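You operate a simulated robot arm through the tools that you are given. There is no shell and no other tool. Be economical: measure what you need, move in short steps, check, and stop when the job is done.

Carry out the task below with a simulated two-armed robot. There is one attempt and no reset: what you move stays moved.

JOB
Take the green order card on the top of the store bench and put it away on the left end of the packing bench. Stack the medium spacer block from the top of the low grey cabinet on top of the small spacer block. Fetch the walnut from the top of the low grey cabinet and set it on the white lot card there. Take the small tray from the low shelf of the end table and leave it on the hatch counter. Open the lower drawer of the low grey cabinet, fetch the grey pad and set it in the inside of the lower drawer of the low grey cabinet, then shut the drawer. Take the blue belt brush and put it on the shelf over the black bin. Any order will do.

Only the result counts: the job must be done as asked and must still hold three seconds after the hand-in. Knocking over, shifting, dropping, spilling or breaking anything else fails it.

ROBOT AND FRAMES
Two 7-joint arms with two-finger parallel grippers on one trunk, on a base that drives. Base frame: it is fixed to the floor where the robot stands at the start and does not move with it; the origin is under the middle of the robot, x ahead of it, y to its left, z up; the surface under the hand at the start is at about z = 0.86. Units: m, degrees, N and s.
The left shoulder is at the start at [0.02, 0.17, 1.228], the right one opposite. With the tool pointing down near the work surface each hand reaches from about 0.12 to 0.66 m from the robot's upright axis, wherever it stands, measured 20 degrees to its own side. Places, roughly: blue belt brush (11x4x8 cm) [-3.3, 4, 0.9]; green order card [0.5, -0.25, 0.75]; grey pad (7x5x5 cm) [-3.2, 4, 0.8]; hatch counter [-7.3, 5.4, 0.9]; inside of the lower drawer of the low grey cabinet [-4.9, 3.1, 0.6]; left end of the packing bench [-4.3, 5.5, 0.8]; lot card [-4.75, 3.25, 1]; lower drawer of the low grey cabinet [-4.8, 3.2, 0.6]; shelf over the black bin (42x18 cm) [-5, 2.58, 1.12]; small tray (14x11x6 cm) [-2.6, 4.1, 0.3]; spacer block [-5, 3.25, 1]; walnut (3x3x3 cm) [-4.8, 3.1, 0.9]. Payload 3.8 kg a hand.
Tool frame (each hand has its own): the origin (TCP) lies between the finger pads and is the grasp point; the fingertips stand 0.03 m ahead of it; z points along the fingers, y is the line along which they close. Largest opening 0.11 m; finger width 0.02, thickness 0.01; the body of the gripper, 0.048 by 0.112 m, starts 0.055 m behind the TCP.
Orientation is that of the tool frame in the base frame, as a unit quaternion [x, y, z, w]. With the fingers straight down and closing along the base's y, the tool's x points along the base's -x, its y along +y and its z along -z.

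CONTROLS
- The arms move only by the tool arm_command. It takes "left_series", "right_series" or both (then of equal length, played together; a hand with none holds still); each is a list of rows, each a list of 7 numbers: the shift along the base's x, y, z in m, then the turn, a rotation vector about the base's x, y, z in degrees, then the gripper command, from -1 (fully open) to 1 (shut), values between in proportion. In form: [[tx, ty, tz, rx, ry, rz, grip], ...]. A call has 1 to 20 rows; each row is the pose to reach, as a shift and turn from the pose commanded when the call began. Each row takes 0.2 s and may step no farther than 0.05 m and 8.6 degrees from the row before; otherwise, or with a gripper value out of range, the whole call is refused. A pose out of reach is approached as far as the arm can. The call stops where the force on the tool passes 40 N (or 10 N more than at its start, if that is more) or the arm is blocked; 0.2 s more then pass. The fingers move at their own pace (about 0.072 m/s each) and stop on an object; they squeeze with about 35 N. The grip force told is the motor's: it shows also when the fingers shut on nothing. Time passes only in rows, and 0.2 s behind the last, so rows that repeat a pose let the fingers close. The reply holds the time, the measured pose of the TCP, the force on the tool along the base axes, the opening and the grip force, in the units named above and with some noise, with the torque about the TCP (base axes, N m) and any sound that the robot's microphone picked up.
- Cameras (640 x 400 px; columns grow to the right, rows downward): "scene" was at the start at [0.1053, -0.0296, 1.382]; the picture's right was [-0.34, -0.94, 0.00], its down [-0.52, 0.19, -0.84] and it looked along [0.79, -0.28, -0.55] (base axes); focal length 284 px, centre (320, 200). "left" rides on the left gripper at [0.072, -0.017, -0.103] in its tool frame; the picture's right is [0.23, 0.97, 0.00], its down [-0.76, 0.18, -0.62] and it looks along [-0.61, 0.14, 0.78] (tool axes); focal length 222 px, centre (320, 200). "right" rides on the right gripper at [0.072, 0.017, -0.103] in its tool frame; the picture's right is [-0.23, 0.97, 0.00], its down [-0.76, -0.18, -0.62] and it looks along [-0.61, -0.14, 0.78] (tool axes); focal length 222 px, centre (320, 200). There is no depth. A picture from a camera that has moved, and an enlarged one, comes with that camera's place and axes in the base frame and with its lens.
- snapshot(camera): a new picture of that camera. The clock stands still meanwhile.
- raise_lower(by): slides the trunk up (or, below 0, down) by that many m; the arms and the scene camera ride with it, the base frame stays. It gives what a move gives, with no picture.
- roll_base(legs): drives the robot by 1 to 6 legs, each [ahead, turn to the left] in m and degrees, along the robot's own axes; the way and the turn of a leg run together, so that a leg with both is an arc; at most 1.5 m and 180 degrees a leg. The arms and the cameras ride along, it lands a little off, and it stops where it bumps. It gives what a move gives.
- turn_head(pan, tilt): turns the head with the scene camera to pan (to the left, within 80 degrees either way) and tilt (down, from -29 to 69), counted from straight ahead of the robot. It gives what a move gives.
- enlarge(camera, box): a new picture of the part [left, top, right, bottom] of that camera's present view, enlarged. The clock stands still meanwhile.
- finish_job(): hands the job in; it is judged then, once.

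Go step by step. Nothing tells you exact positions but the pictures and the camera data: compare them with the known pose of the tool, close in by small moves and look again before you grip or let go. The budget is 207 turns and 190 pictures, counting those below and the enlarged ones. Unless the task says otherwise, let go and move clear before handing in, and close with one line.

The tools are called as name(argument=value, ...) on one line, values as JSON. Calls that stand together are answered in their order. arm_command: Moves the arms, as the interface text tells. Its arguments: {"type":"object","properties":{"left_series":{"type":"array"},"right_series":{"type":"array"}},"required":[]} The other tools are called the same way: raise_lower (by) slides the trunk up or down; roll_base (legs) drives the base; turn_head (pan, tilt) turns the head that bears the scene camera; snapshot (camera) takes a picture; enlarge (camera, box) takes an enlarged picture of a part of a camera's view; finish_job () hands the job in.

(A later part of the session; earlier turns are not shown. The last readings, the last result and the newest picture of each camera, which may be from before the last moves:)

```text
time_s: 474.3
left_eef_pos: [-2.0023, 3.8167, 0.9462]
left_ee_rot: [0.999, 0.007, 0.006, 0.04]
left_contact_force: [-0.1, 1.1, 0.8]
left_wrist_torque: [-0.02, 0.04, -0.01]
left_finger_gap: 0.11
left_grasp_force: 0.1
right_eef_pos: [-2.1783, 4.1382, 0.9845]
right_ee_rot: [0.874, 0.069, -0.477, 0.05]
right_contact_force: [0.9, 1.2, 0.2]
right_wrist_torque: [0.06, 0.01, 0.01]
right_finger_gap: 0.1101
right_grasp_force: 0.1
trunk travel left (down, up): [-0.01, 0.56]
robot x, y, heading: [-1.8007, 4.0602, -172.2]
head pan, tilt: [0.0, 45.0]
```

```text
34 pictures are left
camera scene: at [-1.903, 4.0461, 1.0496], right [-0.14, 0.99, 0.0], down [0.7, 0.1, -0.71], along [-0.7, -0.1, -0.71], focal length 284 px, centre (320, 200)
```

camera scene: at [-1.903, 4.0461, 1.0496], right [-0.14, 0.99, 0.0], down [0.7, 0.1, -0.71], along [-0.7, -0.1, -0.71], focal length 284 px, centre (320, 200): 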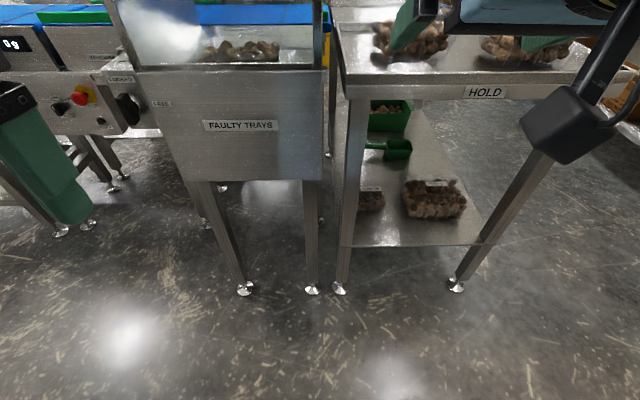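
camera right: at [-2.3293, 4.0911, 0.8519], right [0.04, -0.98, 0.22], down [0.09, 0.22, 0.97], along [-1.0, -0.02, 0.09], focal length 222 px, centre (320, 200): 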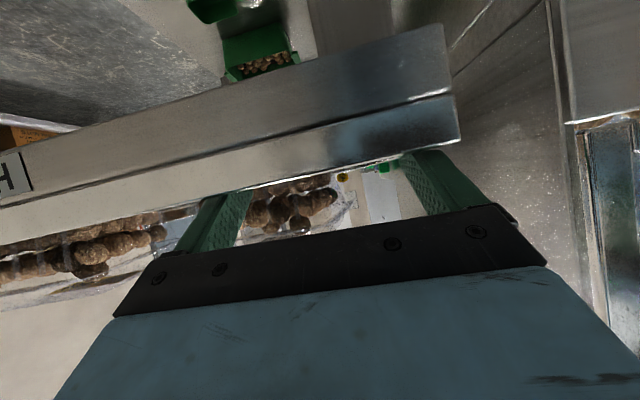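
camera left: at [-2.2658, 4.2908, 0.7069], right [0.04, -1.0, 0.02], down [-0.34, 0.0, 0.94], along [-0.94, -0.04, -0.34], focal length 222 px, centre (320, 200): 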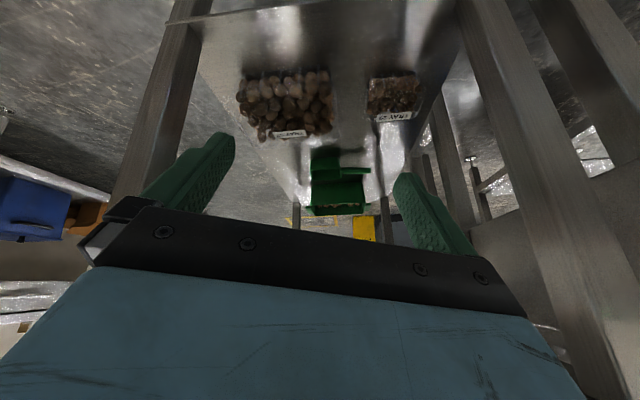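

Table items look undisturbed. With the robot backed off, I'll lower the right hand in open space.

arm_command(right_series=[[-0.01, 0, -0.045, 0, 0, 0, -1], [-0.02, 0, -0.09, 0, 0, 0, -1], [-0.03, 0, -0.135, 0, 0, 0, -1], [-0.04, 0, -0.18, 0, 0, 0, -1], [-0.04, 0, -0.22, 0, 0, 0, -1], [-0.04, 0, -0.26, 0, 0, 0, -1], [-0.04, 0, -0.3, 0, 0, 0, -1], [-0.04, 0, -0.34, 0, 0, 0, -1]])

```text
time_s: 476.1
left_eef_pos: [-2.004, 3.8171, 0.9472]
left_ee_rot: [0.999, 0.006, 0.006, 0.04]
left_contact_force: [0.5, -0.3, 0.0]
left_wrist_torque: [0.01, 0.02, 0.01]
left_finger_gap: 0.1099
left_grasp_force: 0.0
right_eef_pos: [-2.2271, 4.1655, 0.7139]
right_ee_rot: [0.875, 0.068, -0.477, 0.05]
right_contact_force: [0.3, 0.4, -0.9]
right_wrist_torque: [-0.01, -0.04, 0.02]
right_finger_gap: 0.1101
right_grasp_force: 0.0
right hand out of reach, approached as far as the arm can: row 2, 3, 4, 5, 6, 7, 8
trunk travel left (down, up): [-0.01, 0.56]
robot x, y, heading: [-1.8019, 4.0592, -172.0]
head pan, tilt: [0.0, 45.0]
```

With 57° tilt the hand can't go lower. I'll reduce the tilt by 32° and continue down in the open.

arm_command(right_series=[[0, 0, 0, 1.1, -8, 0, -1], [0, 0, -0.02, 2.2, -16, 0, -1], [0, 0, -0.05, 3.3, -24, 0, -1], [0, 0, -0.09, 4.4, -31.7, 0, -1], [0, 0, -0.13, 4.4, -31.7, 0, -1], [0, 0, -0.17, 4.4, -31.7, 0, -1], [0, 0, -0.21, 4.4, -31.7, 0, -1], [0, 0, -0.25, 4.4, -31.7, 0, -1], [0, 0, -0.29, 4.4, -31.7, 0, -1], [0, 0, -0.33, 4.4, -31.7, 0, -1], [0, 0, -0.36, 4.4, -31.7, 0, -1]])

enlarge(camera="scene", box=[320, 150, 500, 260])

```text
time_s: 478.5
left_eef_pos: [-2.0021, 3.8145, 0.9449]
left_ee_rot: [0.999, 0.006, 0.005, 0.04]
left_contact_force: [-0.2, -0.6, 0.5]
left_wrist_torque: [-0.02, 0.0, -0.02]
left_finger_gap: 0.1097
left_grasp_force: 0.0
right_eef_pos: [-2.2173, 4.2626, 0.5627]
right_ee_rot: [0.973, 0.071, -0.218, 0.034]
right_contact_force: [-0.2, -0.4, 0.2]
right_wrist_torque: [-0.02, -0.01, -0.02]
right_finger_gap: 0.1101
right_grasp_force: 0.0
right hand out of reach, approached as far as the arm can: row 4, 5, 6, 7, 8, 9, 10, 11
trunk travel left (down, up): [-0.01, 0.56]
robot x, y, heading: [-1.8027, 4.0598, -172.5]
head pan, tilt: [0.0, 45.0]
```

```text
3.56 times, centred on (410, 205) of scene
camera zoom: at [-1.9032, 4.0461, 1.0496], right [-0.14, 0.99, 0.0], down [0.7, 0.1, -0.71], along [-0.7, -0.1, -0.71], focal length 1008 px, centre (0, 182)
```

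zoom: 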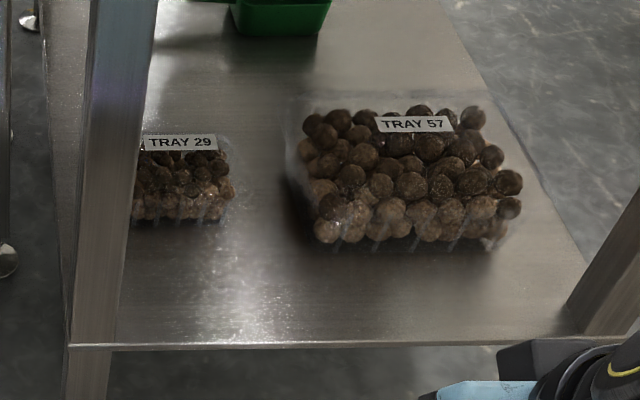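

The limit is at z 0.56 with 25° tilt. I'll test how low a vertical hand can go here in the open.

arm_command(right_series=[[0.01, 0, 0.01, 1.1, -8, 0, -1], [0.02, 0, 0.01, 2.3, -16.5, 0, -1], [0.03, 0, 0, 3.4, -24.8, 0, -1], [0.04, 0, -0.04, 3.4, -24.8, 0, -1], [0.05, 0, -0.08, 3.4, -24.8, 0, -1], [0.05, 0, -0.12, 3.4, -24.8, 0, -1], [0.05, 0, -0.16, 3.4, -24.8, 0, -1], [0.05, 0, -0.2, 3.4, -24.8, 0, -1], [0.05, 0, -0.23, 3.4, -24.8, 0, -1]])

```text
time_s: 480.5
left_eef_pos: [-2.0032, 3.8152, 0.9463]
left_ee_rot: [0.999, 0.007, 0.006, 0.041]
left_contact_force: [-0.2, 0.0, -0.2]
left_wrist_torque: [-0.02, 0.02, -0.02]
left_finger_gap: 0.11
left_grasp_force: 0.0
right_eef_pos: [-2.1476, 4.3183, 0.5242]
right_ee_rot: [0.998, 0.067, 0.0, 0.02]
right_contact_force: [0.1, -0.4, 0.5]
right_wrist_torque: [0.0, 0.02, -0.01]
right_finger_gap: 0.11
right_grasp_force: 0.0
right hand out of reach, approached as far as the arm can: row 4, 5, 6, 7, 8, 9
trunk travel left (down, up): [-0.01, 0.56]
robot x, y, heading: [-1.8043, 4.0629, -172.1]
head pan, tilt: [0.0, 45.0]
```

The vertical limit is z 0.52 here, drifting outward. I'll test whether further out to the right allows lower.

arm_command(right_series=[[0, 0.03, -0.02, 0, 0, 0, -1], [0, 0.06, -0.05, 0, 0, 0, -1], [0, 0.09, -0.08, 0, 0, 0, -1], [0, 0.12, -0.11, 0, 0, 0, -1], [0, 0.14, -0.15, 0, 0, 0, -1], [0, 0.14, -0.19, 0, 0, 0, -1]])

```text
time_s: 481.9
left_eef_pos: [-2.0037, 3.8156, 0.946]
left_ee_rot: [0.999, 0.007, 0.007, 0.04]
left_contact_force: [-0.7, -0.9, 0.2]
left_wrist_torque: [-0.03, 0.01, -0.04]
left_finger_gap: 0.1099
left_grasp_force: 0.0
right_eef_pos: [-2.1473, 4.4353, 0.4958]
right_ee_rot: [0.997, 0.068, 0.0, 0.02]
right_contact_force: [-0.1, -0.6, 0.0]
right_wrist_torque: [-0.01, -0.03, 0.03]
right_finger_gap: 0.11
right_grasp_force: 0.0
right hand out of reach, approached as far as the arm can: row 1, 2, 3, 4, 5, 6
trunk travel left (down, up): [-0.01, 0.56]
robot x, y, heading: [-1.8039, 4.0578, -171.9]
head pan, tilt: [0.0, 45.0]
```

I'll test further forward and lower as well, still in front of the table.

arm_command(right_series=[[-0.04, -0.02, 0, 0, 0, 0, -1], [-0.08, -0.04, 0, 0, 0, 0, -1], [-0.12, -0.06, -0.02, 0, 0, 0, -1], [-0.14, -0.08, -0.06, 0, 0, 0, -1], [-0.14, -0.08, -0.1, 0, 0, 0, -1], [-0.14, -0.08, -0.14, 0, 0, 0, -1]])

```text
time_s: 483.3
left_eef_pos: [-2.0035, 3.8158, 0.9461]
left_ee_rot: [0.999, 0.008, 0.005, 0.041]
left_contact_force: [0.6, 0.1, -0.2]
left_wrist_torque: [0.0, 0.01, 0.03]
left_finger_gap: 0.1102
left_grasp_force: 0.0
right_eef_pos: [-2.2383, 4.3793, 0.5266]
right_ee_rot: [0.997, 0.069, -0.001, 0.02]
right_contact_force: [0.0, 0.2, 0.2]
right_wrist_torque: [0.0, 0.0, 0.02]
right_finger_gap: 0.11
right_grasp_force: 0.0
right hand out of reach, approached as far as the arm can: row 1, 2, 3, 4, 5, 6
trunk travel left (down, up): [-0.01, 0.56]
robot x, y, heading: [-1.8034, 4.0609, -172.3]
head pan, tilt: [0.0, 45.0]
```

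Forward is worse. I'll test closer in and further outward, with a yaw change.

arm_command(right_series=[[0.04, 0.02, 0, 0, 0, 0, -1], [0.08, 0.04, 0, 0, 0, 0, -1], [0.12, 0.06, -0.01, 0, 0, 0, -1], [0.16, 0.08, -0.03, 0, 0, 0, -1], [0.2, 0.08, -0.06, 0, 0, 0, -1], [0.2, 0.08, -0.1, 0, 0, 0, -1], [0.2, 0.08, -0.14, 0, 0, 0, -1], [0.2, 0.08, -0.18, 0, 0, 0, -1]])

arm_command(right_series=[[0, 0, -0.02, 0, 0, -8, -1], [0, 0, -0.04, 0, 0, -16, -1], [0, 0, -0.06, 0, 0, -24, -1], [0, 0, -0.08, 0, 0, -32, -1], [0, 0, -0.1, 0, 0, -40, -1], [0, 0, -0.12, 0, 0, -48, -1], [0, 0, -0.12, 0, 0, -56, -1], [0, 0, -0.12, 0, 0, -64, -1]])

```text
time_s: 485.1
left_eef_pos: [-2.003, 3.8167, 0.9461]
left_ee_rot: [0.999, 0.006, 0.005, 0.041]
left_contact_force: [0.7, 0.2, 0.9]
left_wrist_torque: [-0.02, 0.02, 0.04]
left_finger_gap: 0.1098
left_grasp_force: 0.1
right_eef_pos: [-2.0357, 4.4531, 0.3414]
right_ee_rot: [0.997, 0.069, 0.0, 0.02]
right_contact_force: [-0.4, -0.4, 0.5]
right_wrist_torque: [0.0, -0.03, 0.01]
right_finger_gap: 0.11
right_grasp_force: 0.1
right hand out of reach, approached as far as the arm can: row 6
trunk travel left (down, up): [-0.01, 0.56]
robot x, y, heading: [-1.8022, 4.0637, -172.3]
head pan, tilt: [0.0, 45.0]
```

```text
time_s: 486.9
left_eef_pos: [-2.0028, 3.8174, 0.9451]
left_ee_rot: [0.999, 0.007, 0.006, 0.04]
left_contact_force: [0.2, 0.4, -0.2]
left_wrist_torque: [0.01, 0.0, -0.03]
left_finger_gap: 0.1099
left_grasp_force: 0.0
right_eef_pos: [-2.0349, 4.457, 0.2237]
right_ee_rot: [0.881, -0.472, -0.011, 0.016]
right_contact_force: [-0.4, 0.4, -0.7]
right_wrist_torque: [0.02, -0.01, 0.02]
right_finger_gap: 0.1101
right_grasp_force: 0.0
trunk travel left (down, up): [-0.01, 0.56]
robot x, y, heading: [-1.8031, 4.0585, -172.0]
head pan, tilt: [0.0, 45.0]
```

Now it reached z 0.22: a lower arm posture was found. From here I'll raise to 0.35, undo the yaw and test extending forward at low height.

arm_command(right_series=[[0, 0, 0.04, 0, 0, 8, -1], [0, 0, 0.08, 0, 0, 16, -1], [0, 0, 0.12, 0, 0, 24, -1], [-0.03, 0, 0.12, 0, 0, 32, -1], [-0.06, 0, 0.12, 0, 0, 40, -1], [-0.09, 0, 0.12, 0, 0, 48, -1], [-0.12, 0, 0.12, 0, 0, 56, -1], [-0.15, 0, 0.12, 0, 0, 64, -1], [-0.18, 0, 0.12, 0, 0, 64, -1]])

snapshot(camera="right")

```text
time_s: 488.9
left_eef_pos: [-2.0035, 3.8159, 0.9458]
left_ee_rot: [0.999, 0.007, 0.005, 0.039]
left_contact_force: [0.2, 0.9, 0.2]
left_wrist_torque: [0.01, 0.01, -0.01]
left_finger_gap: 0.11
left_grasp_force: 0.0
right_eef_pos: [-2.2134, 4.4568, 0.3445]
right_ee_rot: [0.997, 0.068, 0.0, 0.021]
right_contact_force: [-0.2, -0.1, 0.4]
right_wrist_torque: [-0.03, 0.02, -0.02]
right_finger_gap: 0.11
right_grasp_force: 0.0
trunk travel left (down, up): [-0.01, 0.56]
robot x, y, heading: [-1.8074, 4.0595, -172.0]
head pan, tilt: [0.0, 45.0]
```

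```text
32 pictures are left
camera right: at [-2.1411, 4.4557, 0.4465], right [-0.09, -0.99, 0.04], down [-0.78, 0.1, 0.62], along [-0.62, 0.03, -0.78], focal length 222 px, centre (320, 200)
```

right: 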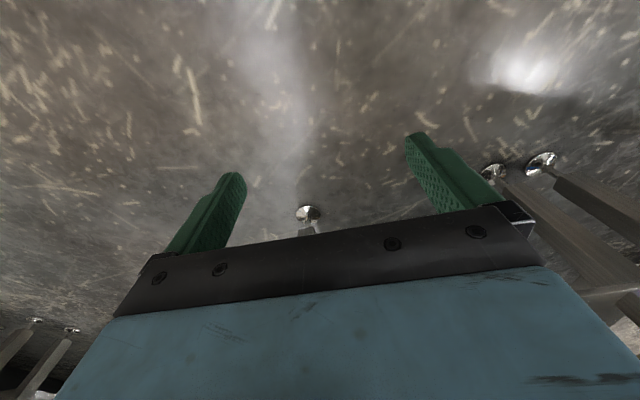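

This posture works at low height. I'll test moving further forward and inward at the same height.

arm_command(right_series=[[-0.02, -0.03, 0, 0, 0, 0, -1], [-0.04, -0.06, 0, 0, 0, 0, -1], [-0.06, -0.1, 0, 0, 0, 0, -1], [-0.082, -0.133, 0, 0, 0, 0, -1]])

snapshot(camera="scene")

```text
time_s: 489.9
left_eef_pos: [-2.0021, 3.8151, 0.9453]
left_ee_rot: [0.999, 0.007, 0.006, 0.04]
left_contact_force: [-0.1, 0.1, 0.3]
left_wrist_torque: [-0.01, -0.02, -0.01]
left_finger_gap: 0.1102
left_grasp_force: 0.0
right_eef_pos: [-2.2968, 4.3255, 0.3433]
right_ee_rot: [0.998, 0.068, -0.001, 0.02]
right_contact_force: [0.0, -0.9, -0.4]
right_wrist_torque: [-0.01, 0.0, 0.01]
right_finger_gap: 0.11
right_grasp_force: 0.1
trunk travel left (down, up): [-0.01, 0.56]
robot x, y, heading: [-1.8012, 4.0608, -172.0]
head pan, tilt: [0.0, 45.0]
```

```text
31 pictures are left
camera scene: at [-1.9032, 4.0459, 1.0496], right [-0.14, 0.99, 0.0], down [0.7, 0.1, -0.71], along [-0.7, -0.1, -0.71], focal length 284 px, centre (320, 200)
```

scene: 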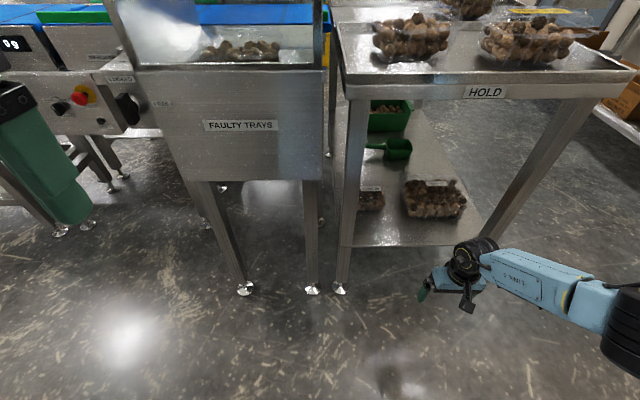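

Now the right arm works low (f 0.46, r 0.33 at z 0.34). I'll shift the base about 0.16 m to -y (turn right, back, turn back), then approach.

arm_command(right_series=[[0, 0, 0.03, 0, 0, 0, -1], [0, 0, 0.06, 0, 0, 0, -1], [0, 0, 0.075, 0, 0, 0, -1]], left_series=[[0.01, 0, 0.04, 0, 0, 0, -1], [0.02, 0, 0.08, 0, 0, 0, -1], [0.02, 0, 0.12, 0, 0, 0, -1]])

roll_base(legs=[[0, -60], [-0.2, 0], [0, 60], [0.3, 0]])

snapshot(camera="right")

```text
time_s: 490.7
left_eef_pos: [-1.9828, 3.815, 1.0669]
left_ee_rot: [0.999, 0.006, 0.005, 0.04]
left_contact_force: [-1.1, -0.1, 0.1]
left_wrist_torque: [-0.03, -0.04, 0.0]
left_finger_gap: 0.11
left_grasp_force: 0.0
right_eef_pos: [-2.2981, 4.3238, 0.4208]
right_ee_rot: [0.998, 0.067, -0.002, 0.02]
right_contact_force: [0.3, 0.6, -0.1]
right_wrist_torque: [0.01, -0.01, 0.01]
right_finger_gap: 0.1099
right_grasp_force: 0.1
trunk travel left (down, up): [-0.01, 0.56]
robot x, y, heading: [-1.8043, 4.0574, -172.1]
head pan, tilt: [0.0, 45.0]
```

```text
time_s: 499.2
left_eef_pos: [-2.1455, 3.6224, 1.0668]
left_ee_rot: [0.999, -0.003, 0.004, 0.04]
left_contact_force: [-0.8, -1.1, -0.2]
left_wrist_torque: [0.03, 0.01, 0.01]
left_finger_gap: 0.11
left_grasp_force: 0.1
right_eef_pos: [-2.4451, 4.1372, 0.4187]
right_ee_rot: [0.998, 0.066, 0.005, 0.021]
right_contact_force: [-0.3, -0.4, 0.3]
right_wrist_torque: [-0.02, 0.02, -0.02]
right_finger_gap: 0.1099
right_grasp_force: 0.0
trunk travel left (down, up): [-0.01, 0.56]
robot x, y, heading: [-1.9581, 3.8632, -173.1]
head pan, tilt: [0.0, 45.0]
stopped in leg 4: the force on the tool passed its limit at 64 N (the readings are from after the stop); the commanded pose is now the measured one
```

```text
30 pictures are left
camera right: at [-2.3731, 4.1346, 0.5219], right [-0.1, -0.99, 0.04], down [-0.79, 0.1, 0.61], along [-0.61, 0.03, -0.79], focal length 222 px, centre (320, 200)
```

right: 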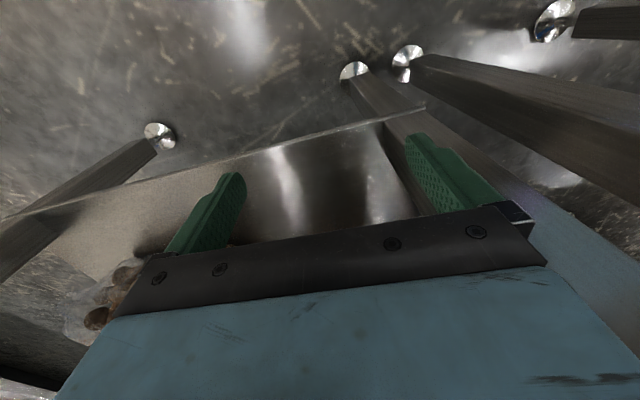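

A finger touched the table's left leg. I'll back 5 cm, shift the hand 4 cm to +y with fingers partly closed, and advance past the leg.

roll_base(legs=[[-0.05, 0]])

arm_command(right_series=[[0, 0.02, 0.01, 0, 0, 0, -0.4], [0, 0.045, 0.02, 0, 0, 0, 0.2], [0, 0.045, 0.02, 0, 0, 0, 0.2]])

roll_base(legs=[[0.1, 0]])

snapshot(camera="right")

```text
time_s: 500.1
left_eef_pos: [-2.0951, 3.6282, 1.0674]
left_ee_rot: [0.999, -0.003, 0.005, 0.04]
left_contact_force: [-0.4, 0.1, -0.1]
left_wrist_torque: [-0.02, 0.01, 0.03]
left_finger_gap: 0.11
left_grasp_force: 0.0
right_eef_pos: [-2.3959, 4.1432, 0.4184]
right_ee_rot: [0.998, 0.066, 0.005, 0.02]
right_contact_force: [0.1, 0.3, 0.4]
right_wrist_torque: [0.01, -0.03, 0.02]
right_finger_gap: 0.1102
right_grasp_force: 0.1
trunk travel left (down, up): [-0.01, 0.56]
robot x, y, heading: [-1.9134, 3.874, -173.1]
head pan, tilt: [0.0, 45.0]
```

```text
time_s: 500.9
left_eef_pos: [-2.0956, 3.6282, 1.067]
left_ee_rot: [0.999, -0.003, 0.005, 0.04]
left_contact_force: [-0.1, 0.9, -0.4]
left_wrist_torque: [0.02, 0.0, -0.04]
left_finger_gap: 0.1101
left_grasp_force: 0.0
right_eef_pos: [-2.396, 4.1877, 0.4387]
right_ee_rot: [0.998, 0.067, 0.005, 0.019]
right_contact_force: [0.3, 0.0, -0.4]
right_wrist_torque: [-0.03, -0.01, -0.04]
right_finger_gap: 0.0439
right_grasp_force: 0.0
trunk travel left (down, up): [-0.01, 0.56]
robot x, y, heading: [-1.9064, 3.8667, -173.4]
head pan, tilt: [0.0, 45.0]
```

```text
time_s: 502.1
left_eef_pos: [-2.1968, 3.616, 1.0681]
left_ee_rot: [0.999, -0.002, 0.005, 0.04]
left_contact_force: [-0.1, -0.1, 0.0]
left_wrist_torque: [-0.01, -0.05, 0.01]
left_finger_gap: 0.11
left_grasp_force: 0.1
right_eef_pos: [-2.4958, 4.1751, 0.4386]
right_ee_rot: [0.998, 0.066, 0.005, 0.02]
right_contact_force: [0.5, 0.2, 1.1]
right_wrist_torque: [-0.03, -0.01, 0.03]
right_finger_gap: 0.0439
right_grasp_force: 0.0
trunk travel left (down, up): [-0.01, 0.56]
robot x, y, heading: [-2.0098, 3.8531, -173.2]
head pan, tilt: [0.0, 45.0]
```

```text
29 pictures are left
camera right: at [-2.424, 4.173, 0.5422], right [-0.1, -0.99, 0.04], down [-0.79, 0.1, 0.61], along [-0.61, 0.03, -0.79], focal length 222 px, centre (320, 200)
```

right: 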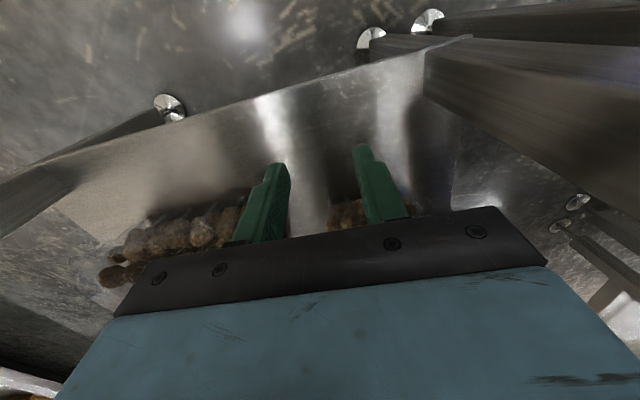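

The small tray is visible behind the fingers at about [-2.61, 4.116]. I'll roll 11 cm ahead (passing the leg), then align over the tray with fingers opened.

roll_base(legs=[[0.11, 0]])

arm_command(right_series=[[-0.01, -0.015, 0, 0, 0, 0, -0.3], [-0.02, -0.03, 0, 0, 0, 0, -0.7], [-0.03, -0.045, 0, 0, 0, 0, -1], [-0.03, -0.045, 0, 0, 0, 0, -1]])

snapshot(camera="right")

snapshot(camera="scene")

```text
time_s: 503.3
left_eef_pos: [-2.3061, 3.6024, 1.0683]
left_ee_rot: [0.999, -0.003, 0.005, 0.04]
left_contact_force: [0.0, 0.1, -0.2]
left_wrist_torque: [-0.01, 0.03, 0.01]
left_finger_gap: 0.1101
left_grasp_force: 0.0
right_eef_pos: [-2.6051, 4.1632, 0.4393]
right_ee_rot: [0.998, 0.066, 0.005, 0.02]
right_contact_force: [-0.6, 0.6, 0.3]
right_wrist_torque: [0.01, -0.02, -0.01]
right_finger_gap: 0.0441
right_grasp_force: 0.1
trunk travel left (down, up): [-0.01, 0.56]
robot x, y, heading: [-2.1194, 3.8439, -173.2]
head pan, tilt: [0.0, 45.0]
```

```text
time_s: 504.3
left_eef_pos: [-2.3052, 3.6034, 1.0687]
left_ee_rot: [0.999, -0.003, 0.005, 0.04]
left_contact_force: [-0.2, -0.6, 0.0]
left_wrist_torque: [-0.01, -0.01, -0.02]
left_finger_gap: 0.1101
left_grasp_force: 0.1
right_eef_pos: [-2.6353, 4.1183, 0.4397]
right_ee_rot: [0.998, 0.066, 0.005, 0.02]
right_contact_force: [0.2, 0.7, 0.1]
right_wrist_torque: [0.01, -0.02, -0.01]
right_finger_gap: 0.1098
right_grasp_force: 0.0
trunk travel left (down, up): [-0.01, 0.56]
robot x, y, heading: [-2.1189, 3.8434, -173.2]
head pan, tilt: [0.0, 45.0]
```

```text
28 pictures are left
camera right: at [-2.5638, 4.1162, 0.5425], right [-0.1, -0.99, 0.04], down [-0.79, 0.1, 0.61], along [-0.61, 0.03, -0.79], focal length 222 px, centre (320, 200)
```

right: 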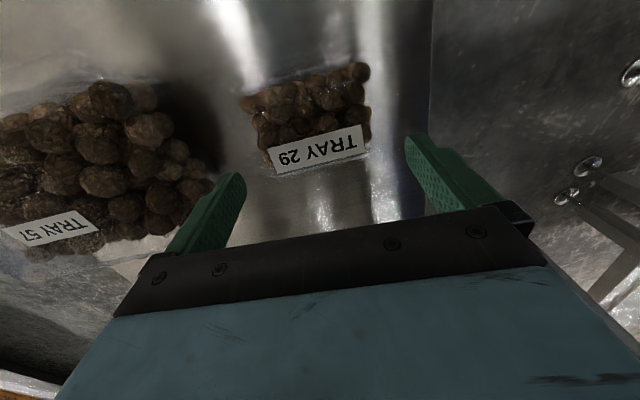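

```text
27 pictures are left
camera scene: at [-2.2211, 3.833, 1.0496], right [-0.12, 0.99, 0.0], down [0.7, 0.08, -0.71], along [-0.7, -0.08, -0.71], focal length 284 px, centre (320, 200)
```

scene: 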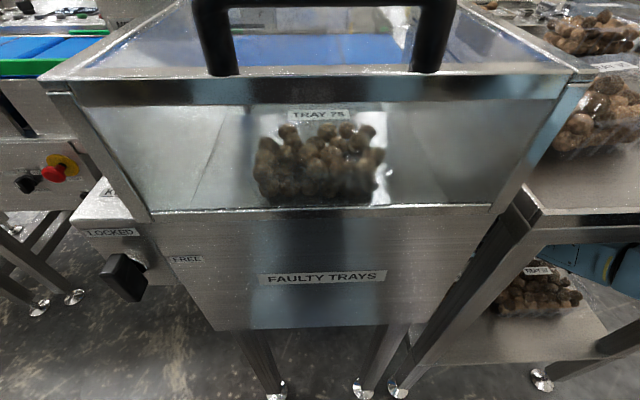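

A clear view of TRAY 29 between the fingers, well aligned. I'll lower to TCP 0.405 and compare its width to the opening.

arm_command(right_series=[[0.0, 0.003, -0.015, 0, 0, 0, -1], [0.003, 0.005, -0.034, 0, 0, 0, -1], [0.003, 0.005, -0.034, 0, 0, 0, -1]])

snapshot(camera="right")

```text
time_s: 505.1
left_eef_pos: [-2.3051, 3.6032, 1.0684]
left_ee_rot: [0.999, -0.003, 0.005, 0.04]
left_contact_force: [0.5, 0.0, 0.4]
left_wrist_torque: [0.0, 0.01, -0.03]
left_finger_gap: 0.1101
left_grasp_force: 0.1
right_eef_pos: [-2.632, 4.1221, 0.4049]
right_ee_rot: [0.998, 0.066, 0.005, 0.02]
right_contact_force: [-0.4, 0.1, -0.4]
right_wrist_torque: [0.02, -0.04, 0.02]
right_finger_gap: 0.11
right_grasp_force: 0.0
trunk travel left (down, up): [-0.01, 0.56]
robot x, y, heading: [-2.1214, 3.8423, -173.2]
head pan, tilt: [0.0, 45.0]
```

```text
26 pictures are left
camera right: at [-2.56, 4.1196, 0.5083], right [-0.1, -0.99, 0.04], down [-0.79, 0.1, 0.61], along [-0.61, 0.03, -0.79], focal length 222 px, centre (320, 200)
```

right: 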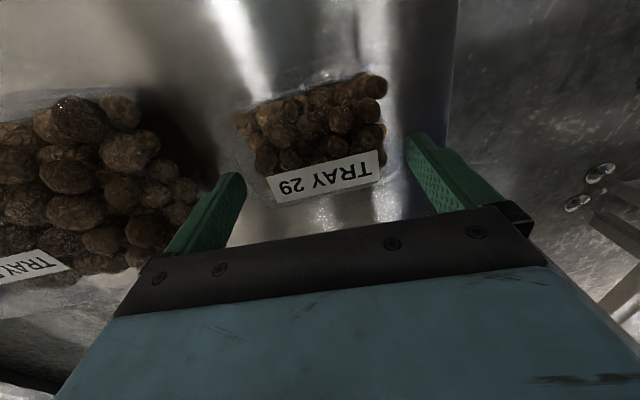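

The tray looks about 9–10 cm wide, with gaps at both fingers. I'll shift 1 cm toward its middle and lower further, watching the force.

arm_command(right_series=[[0.01, 0, -0.01, 0, 0, 0, -1], [0.01, 0, -0.02, 0, 0, 0, -1], [0.01, 0, -0.028, 0, 0, 0, -1]])

snapshot(camera="right")

```text
time_s: 505.6
left_eef_pos: [-2.3041, 3.6021, 1.0676]
left_ee_rot: [0.999, -0.004, 0.004, 0.04]
left_contact_force: [-0.5, 0.5, -0.4]
left_wrist_torque: [-0.03, -0.03, -0.01]
left_finger_gap: 0.11
left_grasp_force: 0.1
right_eef_pos: [-2.6278, 4.1209, 0.3985]
right_ee_rot: [0.998, 0.064, -0.003, 0.022]
right_contact_force: [11.2, 0.0, 23.6]
right_wrist_torque: [0.38, -0.36, -0.22]
right_finger_gap: 0.1101
right_grasp_force: 0.0
trunk travel left (down, up): [-0.01, 0.56]
robot x, y, heading: [-2.1192, 3.8418, -173.0]
head pan, tilt: [0.0, 45.0]
stopped in row 2 (right hand): the force on the tool passed its limit at 48 N (the readings are from after the stop); the commanded pose is now the measured one
```

```text
25 pictures are left
camera right: at [-2.5543, 4.12, 0.5005], right [-0.1, -0.99, 0.04], down [-0.78, 0.11, 0.62], along [-0.62, 0.03, -0.78], focal length 222 px, centre (320, 200)
```

right: 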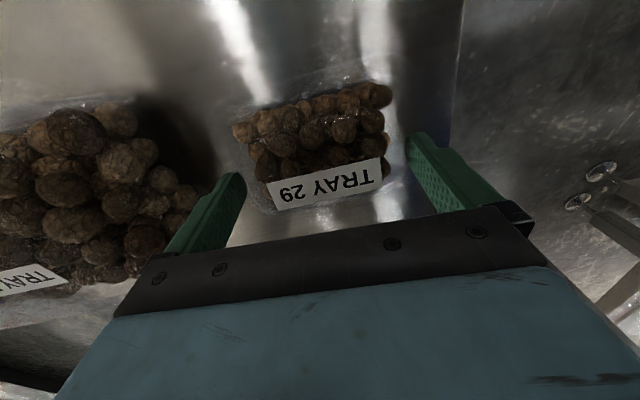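

Something was touched at tip height 0.368, probably the clear rim on both sides. I'll back up 1.5 cm and take an enlarged look.

arm_command(right_series=[[0, 0, 0.015, 0, 0, 0, -1], [0, 0, 0.015, 0, 0, 0, -1]])

enlarge(camera="right", box=[200, 60, 440, 240])

```text
time_s: 506.2
left_eef_pos: [-2.3052, 3.604, 1.068]
left_ee_rot: [0.999, -0.003, 0.005, 0.041]
left_contact_force: [0.5, 0.6, -0.7]
left_wrist_torque: [-0.06, 0.02, 0.02]
left_finger_gap: 0.11
left_grasp_force: 0.1
right_eef_pos: [-2.6257, 4.1234, 0.4108]
right_ee_rot: [0.998, 0.064, -0.001, 0.021]
right_contact_force: [-0.2, -0.2, 1.0]
right_wrist_torque: [0.02, 0.0, -0.01]
right_finger_gap: 0.1099
right_grasp_force: 0.0
trunk travel left (down, up): [-0.01, 0.56]
robot x, y, heading: [-2.1242, 3.8415, -173.2]
head pan, tilt: [0.0, 45.0]
```

```text
2.22 times, centred on (320, 150) of right
camera zoom: at [-2.5539, 4.1211, 0.5129], right [-0.1, -0.99, 0.04], down [-0.78, 0.1, 0.62], along [-0.62, 0.03, -0.78], focal length 494 px, centre (320, 311)
```

zoom: 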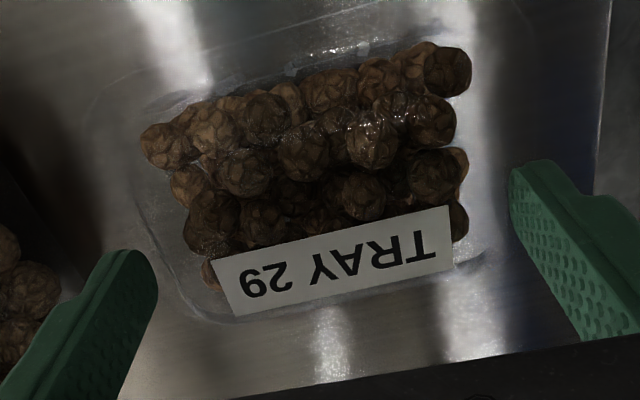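

Now it's clear: the tray's long side (14 cm) lies along y and its short side (~10 cm) along x. So I'll rotate the hand 90° to close along x, centred at [-2.625, 4.12].

arm_command(right_series=[[0, 0, 0.02, 0, 0, -8, -1], [0, 0, 0.03, 0, 0, -16, -1], [0, 0, 0.03, 0, 0, -24, -1], [0, 0, 0.03, 0, 0, -32, -1], [0, 0, 0.03, 0, 0, -40, -1], [0, 0, 0.03, 0, 0, -48, -1], [0, 0, 0.03, 0, 0, -56, -1], [0, 0, 0.03, 0, 0, -64, -1], [0, 0, 0.03, 0, 0, -72, -1], [0, 0, 0.03, 0, 0, -80, -1], [0, -0.002, 0.03, 0, 0, -88, -1], [0, -0.003, 0.03, 0, 0, -90, -1]])

enlarge(camera="right", box=[180, 20, 460, 230])

```text
time_s: 508.8
left_eef_pos: [-2.3053, 3.6026, 1.0664]
left_ee_rot: [0.999, -0.003, 0.005, 0.04]
left_contact_force: [0.0, -0.6, 0.1]
left_wrist_torque: [0.0, -0.01, -0.02]
left_finger_gap: 0.11
left_grasp_force: 0.0
right_eef_pos: [-2.6264, 4.1189, 0.44]
right_ee_rot: [0.75, -0.661, -0.016, 0.014]
right_contact_force: [0.2, -0.5, 0.4]
right_wrist_torque: [0.04, 0.0, 0.02]
right_finger_gap: 0.1101
right_grasp_force: 0.1
trunk travel left (down, up): [-0.01, 0.56]
robot x, y, heading: [-2.1188, 3.8469, -173.1]
head pan, tilt: [0.0, 45.0]
```

```text
1.90 times, centred on (320, 125) of right
camera zoom: at [-2.6319, 4.0458, 0.5428], right [-0.99, 0.1, 0.04], down [0.1, 0.78, 0.62], along [0.03, 0.62, -0.78], focal length 423 px, centre (320, 343)
```

zoom: 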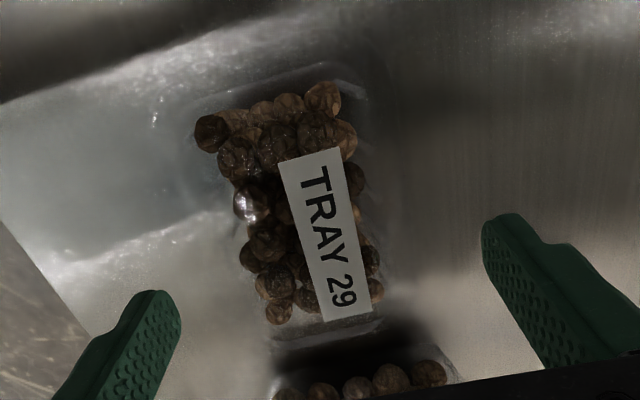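

Excellent: centred, with ample clearance. Lowering to TCP 0.352.

arm_command(right_series=[[0, 0, -0.03, 0, 0, 0, -1], [0, 0, -0.06, 0, 0, 0, -1], [0, 0, -0.075, 0, 0, 0, -1], [0, 0, -0.088, 0, 0, 0, -1]])

enlarge(camera="right", box=[180, 40, 460, 250])

```text
time_s: 509.8
left_eef_pos: [-2.3051, 3.6042, 1.0665]
left_ee_rot: [0.999, -0.003, 0.005, 0.04]
left_contact_force: [0.3, 0.6, -0.6]
left_wrist_torque: [0.0, 0.01, -0.02]
left_finger_gap: 0.1097
left_grasp_force: 0.1
right_eef_pos: [-2.6272, 4.1208, 0.3531]
right_ee_rot: [0.752, -0.659, -0.015, 0.014]
right_contact_force: [0.7, 0.1, 0.6]
right_wrist_torque: [-0.01, -0.01, 0.01]
right_finger_gap: 0.1102
right_grasp_force: 0.0
trunk travel left (down, up): [-0.01, 0.56]
robot x, y, heading: [-2.1189, 3.8438, -172.9]
head pan, tilt: [0.0, 45.0]
```

```text
1.90 times, centred on (320, 145) of right
camera zoom: at [-2.6309, 4.0465, 0.4556], right [-0.99, 0.1, 0.04], down [0.1, 0.78, 0.62], along [0.03, 0.62, -0.78], focal length 423 px, centre (320, 305)
```

zoom: 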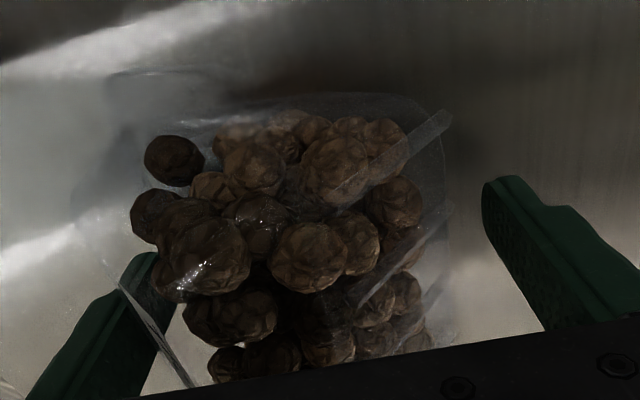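

The +x finger seems to overlap the tray's near rim. I'll raise, shift 1.2 cm toward +x, and look before lowering again.

arm_command(right_series=[[0, 0, 0.03, 0, 0, 0, -1], [0, 0, 0.05, 0, 0, 0, -1], [0.012, 0, 0.05, 0, 0, 0, -1], [0.012, 0, 0.05, 0, 0, 0, -1]])

snapshot(camera="right")

```text
time_s: 510.8
left_eef_pos: [-2.3069, 3.6037, 1.0671]
left_ee_rot: [0.999, -0.002, 0.006, 0.04]
left_contact_force: [0.3, -0.1, 0.0]
left_wrist_torque: [0.02, -0.02, 0.02]
left_finger_gap: 0.1101
left_grasp_force: 0.1
right_eef_pos: [-2.6144, 4.1204, 0.4034]
right_ee_rot: [0.751, -0.66, -0.015, 0.014]
right_contact_force: [0.3, 0.1, -0.1]
right_wrist_torque: [-0.01, -0.03, 0.01]
right_finger_gap: 0.1101
right_grasp_force: 0.1
trunk travel left (down, up): [-0.01, 0.56]
robot x, y, heading: [-2.1215, 3.8479, -172.9]
head pan, tilt: [0.0, 45.0]
```

```text
21 pictures are left
camera right: at [-2.6188, 4.0467, 0.5042], right [-0.99, 0.1, 0.04], down [0.1, 0.78, 0.62], along [0.03, 0.62, -0.78], focal length 222 px, centre (320, 200)
```

right: 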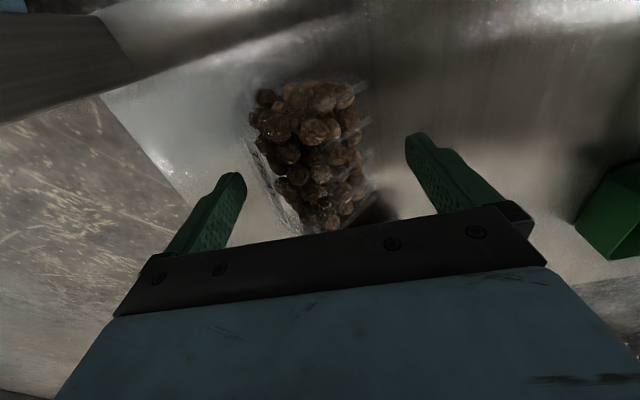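

enlarge(camera="right", box=[210, 60, 430, 240])

```text
2.22 times, centred on (320, 150) of right
camera zoom: at [-2.6188, 4.0467, 0.5042], right [-0.99, 0.1, 0.04], down [0.1, 0.78, 0.62], along [0.03, 0.62, -0.78], focal length 494 px, centre (320, 311)
```

zoom: 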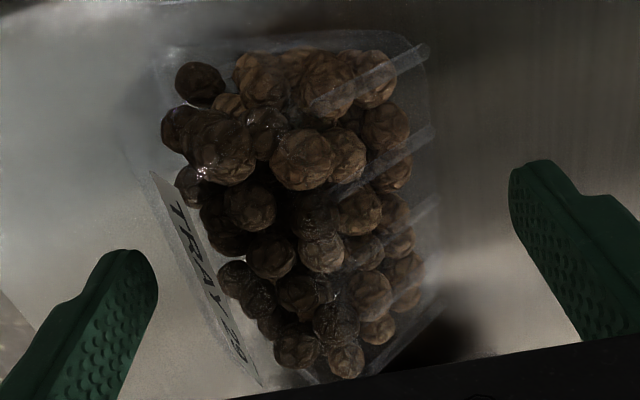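

The tray has rolled onto its near side (contents still inside, label facing +x), about 6–7 cm thick along x. I can grip it that way, and right it at the counter by pitching the hand. I'll lower to TCP 0.366 and close.

arm_command(right_series=[[0.002, 0.003, -0.012, 0, 0, 0, -1], [0.002, 0.003, -0.025, 0, 0, 0, -1], [0.002, 0.003, -0.036, 0, 0, 0, -1], [0.002, 0.003, -0.036, 0, 0, 0, -0.5], [0.002, 0.003, -0.036, 0, 0, 0, 0], [0.002, 0.003, -0.036, 0, 0, 0, 0.5], [0.002, 0.003, -0.036, 0, 0, 0, 1], [0.002, 0.003, -0.036, 0, 0, 0, 1]])

enlarge(camera="right", box=[200, 60, 440, 250])

```text
time_s: 512.6
left_eef_pos: [-2.3061, 3.603, 1.0684]
left_ee_rot: [0.999, -0.003, 0.005, 0.041]
left_contact_force: [0.0, 0.1, -0.5]
left_wrist_torque: [0.03, -0.01, 0.0]
left_finger_gap: 0.1102
left_grasp_force: 0.0
right_eef_pos: [-2.6128, 4.123, 0.3659]
right_ee_rot: [0.752, -0.659, -0.015, 0.014]
right_contact_force: [-0.7, -0.2, -2.0]
right_wrist_torque: [-0.01, 0.0, -0.02]
right_finger_gap: 0.0869
right_grasp_force: 35.2
trunk travel left (down, up): [-0.01, 0.56]
robot x, y, heading: [-2.1254, 3.8463, -173.4]
head pan, tilt: [0.0, 45.0]
```

```text
2.11 times, centred on (320, 155) of right
camera zoom: at [-2.6177, 4.0495, 0.4685], right [-0.99, 0.1, 0.04], down [0.1, 0.78, 0.62], along [0.03, 0.62, -0.78], focal length 468 px, centre (320, 295)
```

zoom: 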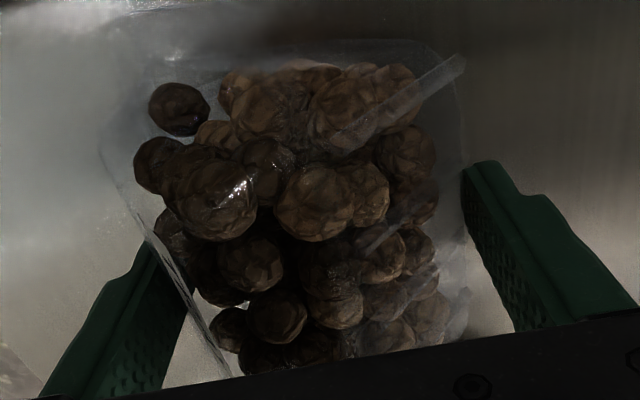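

Gripped (8.7 cm). Lifting 4 cm slowly to check it holds.

arm_command(right_series=[[0, 0, 0.01, 0, 0, 0, 1], [0, 0, 0.02, 0, 0, 0, 1], [0, 0, 0.03, 0, 0, 0, 1], [0, 0, 0.045, 0, 0, 0, 1], [0, 0, 0.06, 0, 0, 0, 1], [0, 0, 0.06, 0, 0, 0, 1]])

enlarge(camera="right", box=[200, 60, 440, 250])

```text
time_s: 514.0
left_eef_pos: [-2.3059, 3.6028, 1.0683]
left_ee_rot: [0.999, -0.002, 0.006, 0.039]
left_contact_force: [-0.5, -0.3, -0.6]
left_wrist_torque: [0.0, -0.02, 0.01]
left_finger_gap: 0.1098
left_grasp_force: 0.0
right_eef_pos: [-2.6152, 4.1222, 0.4255]
right_ee_rot: [0.751, -0.661, -0.015, 0.014]
right_contact_force: [0.2, -0.5, -2.0]
right_wrist_torque: [-0.01, 0.0, 0.0]
right_finger_gap: 0.0867
right_grasp_force: 35.8
trunk travel left (down, up): [-0.01, 0.56]
robot x, y, heading: [-2.1205, 3.8473, -173.2]
head pan, tilt: [0.0, 45.0]
```

```text
2.11 times, centred on (320, 155) of right
camera zoom: at [-2.6181, 4.0499, 0.5282], right [-0.99, 0.1, 0.04], down [0.1, 0.78, 0.62], along [0.03, 0.62, -0.78], focal length 468 px, centre (320, 295)
```

zoom: 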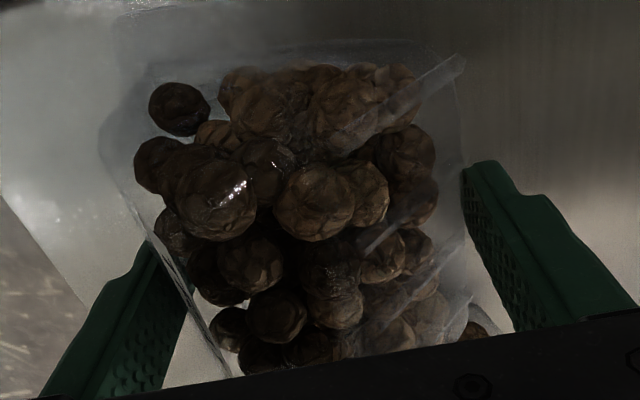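

The tray lifts cleanly and securely. To extract it past the leg, I'll raise 5 cm, shift 8 cm to +y, then back the base out.

arm_command(right_series=[[0, 0, 0.02, 0, 0, 0, 1], [0, 0, 0.04, 0, 0, 0, 1], [0, 0.01, 0.05, 0, 0, 0, 1], [0, 0.03, 0.05, 0, 0, 0, 1], [0, 0.05, 0.05, 0, 0, 0, 1], [0, 0.07, 0.05, 0, 0, 0, 1], [0, 0.08, 0.05, 0, 0, 0, 1]])

roll_base(legs=[[-0.3, 0]])

```text
time_s: 515.6
left_eef_pos: [-2.3055, 3.6033, 1.0673]
left_ee_rot: [0.999, -0.002, 0.005, 0.04]
left_contact_force: [-0.1, 0.6, 0.5]
left_wrist_torque: [-0.01, 0.0, -0.01]
left_finger_gap: 0.1099
left_grasp_force: 0.1
right_eef_pos: [-2.6134, 4.2025, 0.4774]
right_ee_rot: [0.751, -0.66, -0.015, 0.014]
right_contact_force: [-0.1, 0.4, -2.6]
right_wrist_torque: [-0.02, -0.06, -0.04]
right_finger_gap: 0.0869
right_grasp_force: 34.6
trunk travel left (down, up): [-0.01, 0.56]
robot x, y, heading: [-2.1237, 3.8443, -173.1]
head pan, tilt: [0.0, 45.0]
```

```text
time_s: 517.7
left_eef_pos: [-2.0111, 3.639, 1.0678]
left_ee_rot: [0.999, -0.004, 0.005, 0.04]
left_contact_force: [-0.4, -1.2, 0.4]
left_wrist_torque: [-0.02, 0.03, -0.01]
left_finger_gap: 0.11
left_grasp_force: 0.0
right_eef_pos: [-2.3184, 4.2382, 0.4765]
right_ee_rot: [0.752, -0.659, -0.016, 0.014]
right_contact_force: [-0.5, 0.4, -2.2]
right_wrist_torque: [0.0, -0.01, 0.0]
right_finger_gap: 0.0871
right_grasp_force: 34.7
trunk travel left (down, up): [-0.01, 0.56]
robot x, y, heading: [-1.827, 3.88, -173.2]
head pan, tilt: [0.0, 45.0]
```

Extracted. I'll back further, raise the trunk, and look at how the tray sits in the hand.

roll_base(legs=[[-0.15, 0]])

raise_lower(by=0.3)

turn_head(pan=-30, tilt=40)

snapshot(camera="scene")

```text
time_s: 519.0
left_eef_pos: [-1.8609, 3.6573, 1.0673]
left_ee_rot: [0.999, -0.001, 0.005, 0.04]
left_contact_force: [-1.0, 0.2, -0.5]
left_wrist_torque: [-0.01, 0.02, -0.02]
left_finger_gap: 0.1099
left_grasp_force: 0.0
right_eef_pos: [-2.1719, 4.2531, 0.4779]
right_ee_rot: [0.752, -0.658, -0.016, 0.014]
right_contact_force: [-0.1, 0.3, -2.2]
right_wrist_torque: [0.02, 0.02, -0.03]
right_finger_gap: 0.087
right_grasp_force: 35.0
trunk travel left (down, up): [-0.01, 0.56]
robot x, y, heading: [-1.6807, 3.8976, -172.9]
head pan, tilt: [0.0, 45.0]
```

```text
time_s: 522.0
left_eef_pos: [-1.8617, 3.6564, 1.3674]
left_ee_rot: [0.999, -0.002, 0.006, 0.04]
left_contact_force: [-0.2, 0.0, -0.5]
left_wrist_torque: [0.0, -0.02, -0.01]
left_finger_gap: 0.11
left_grasp_force: 0.2
right_eef_pos: [-2.1729, 4.2541, 0.7765]
right_ee_rot: [0.753, -0.658, -0.016, 0.014]
right_contact_force: [0.1, -0.2, -1.1]
right_wrist_torque: [0.01, -0.04, 0.03]
right_finger_gap: 0.0865
right_grasp_force: 35.0
trunk travel left (down, up): [-0.31, 0.26]
robot x, y, heading: [-1.6738, 3.8987, -172.8]
head pan, tilt: [0.0, 45.0]
```

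```text
time_s: 523.0
left_eef_pos: [-1.8607, 3.6559, 1.3672]
left_ee_rot: [0.999, -0.001, 0.005, 0.04]
left_contact_force: [-0.2, 0.1, -1.1]
left_wrist_torque: [0.01, 0.0, -0.02]
left_finger_gap: 0.1098
left_grasp_force: 0.0
right_eef_pos: [-2.1726, 4.2537, 0.777]
right_ee_rot: [0.753, -0.658, -0.016, 0.014]
right_contact_force: [0.3, -0.1, -2.6]
right_wrist_torque: [0.01, -0.03, 0.0]
right_finger_gap: 0.0866
right_grasp_force: 34.7
trunk travel left (down, up): [-0.31, 0.26]
robot x, y, heading: [-1.6778, 3.897, -172.7]
head pan, tilt: [-30.0, 40.0]
```

```text
17 pictures are left
camera scene: at [-1.7756, 3.9292, 1.3568], right [0.39, 0.92, 0.0], down [0.59, -0.25, -0.77], along [-0.71, 0.3, -0.64], focal length 284 px, centre (320, 200)
```

scene: 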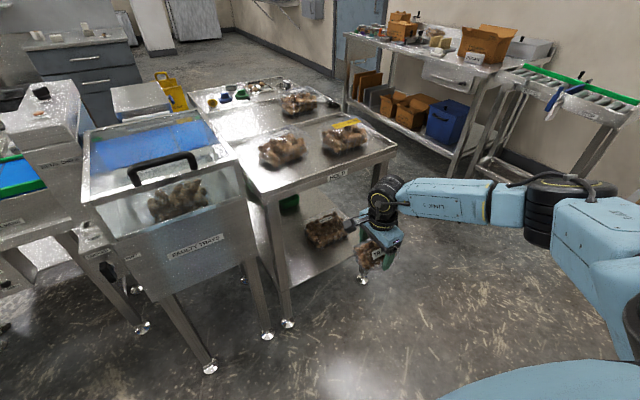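

enlarge(camera="scene", box=[320, 190, 440, 290])

```text
4.00 times, centred on (380, 240) of scene
camera zoom: at [-1.7756, 3.9292, 1.3568], right [0.39, 0.92, 0.0], down [0.59, -0.25, -0.77], along [-0.71, 0.3, -0.64], focal length 1134 px, centre (80, 40)
```

zoom: 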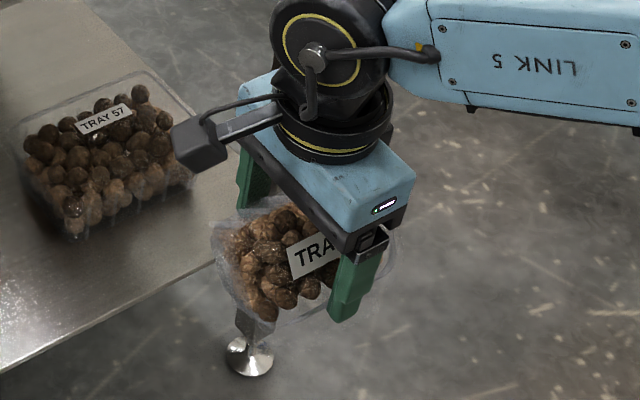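

The label face points toward the robot and upward. To right it later I want the hand yawed 180°; I'll test rotating it +180° here in open space.

arm_command(right_series=[[0.01, 0, 0.01, 0, 0, 8.2, 1], [0.02, 0, 0.02, 0, 0, 16.4, 1], [0.03, 0, 0.03, 0, 0, 24.6, 1], [0.03, 0, 0.04, 0, 0, 32.8, 1], [0.03, 0, 0.05, 0, 0, 41, 1], [0.03, 0, 0.05, 0, 0, 49.2, 1], [0.03, 0, 0.05, 0, 0, 57.4, 1], [0.03, 0, 0.05, 0, 0, 65.6, 1], [0.03, 0, 0.05, 0, 0, 73.8, 1], [0.03, 0, 0.05, 0, 0, 82, 1], [0.03, 0, 0.05, 0, 0, 90, 1]])

arm_command(right_series=[[0, 0, 0, 0, 0, 8.2, 1], [0, 0, 0, 0, 0, 16.4, 1], [0, 0, 0, 0, 0, 24.6, 1], [0, 0, 0, 0, 0, 32.8, 1], [0, 0, 0, 0, 0, 41, 1], [0, 0, 0, 0, 0, 49.2, 1], [0, 0, 0, 0, 0, 57.4, 1], [0, 0, 0, 0, 0, 65.6, 1], [0, 0, 0, 0, 0, 73.8, 1], [0, 0, 0, 0, 0, 82, 1], [0, 0, 0, 0, 0, 90, 1]])

```text
time_s: 525.4
left_eef_pos: [-1.8617, 3.6562, 1.3676]
left_ee_rot: [0.999, -0.001, 0.005, 0.04]
left_contact_force: [-0.7, -0.9, -0.8]
left_wrist_torque: [0.01, -0.02, 0.01]
left_finger_gap: 0.11
left_grasp_force: 0.0
right_eef_pos: [-2.1412, 4.2531, 0.8282]
right_ee_rot: [0.997, 0.068, -0.002, 0.021]
right_contact_force: [0.8, 0.2, -2.2]
right_wrist_torque: [0.0, 0.01, -0.02]
right_finger_gap: 0.0869
right_grasp_force: 35.1
trunk travel left (down, up): [-0.31, 0.26]
robot x, y, heading: [-1.6778, 3.8987, -172.8]
head pan, tilt: [-30.0, 40.0]
```

```text
time_s: 527.8
left_eef_pos: [-1.8629, 3.656, 1.3668]
left_ee_rot: [0.999, -0.001, 0.006, 0.039]
left_contact_force: [-0.6, -0.3, -0.1]
left_wrist_torque: [-0.04, -0.03, 0.03]
left_finger_gap: 0.1099
left_grasp_force: 0.1
right_eef_pos: [-2.0061, 4.1044, 0.7578]
right_ee_rot: [0.678, 0.735, -0.005, -0.012]
right_contact_force: [-0.4, -1.3, -1.6]
right_wrist_torque: [0.01, 0.0, -0.02]
right_finger_gap: 0.0866
right_grasp_force: 35.0
right hand out of reach, approached as far as the arm can: row 3, 4, 5, 6, 7, 8, 9, 10, 11
trunk travel left (down, up): [-0.31, 0.26]
robot x, y, heading: [-1.676, 3.8981, -173.0]
head pan, tilt: [-30.0, 40.0]
```

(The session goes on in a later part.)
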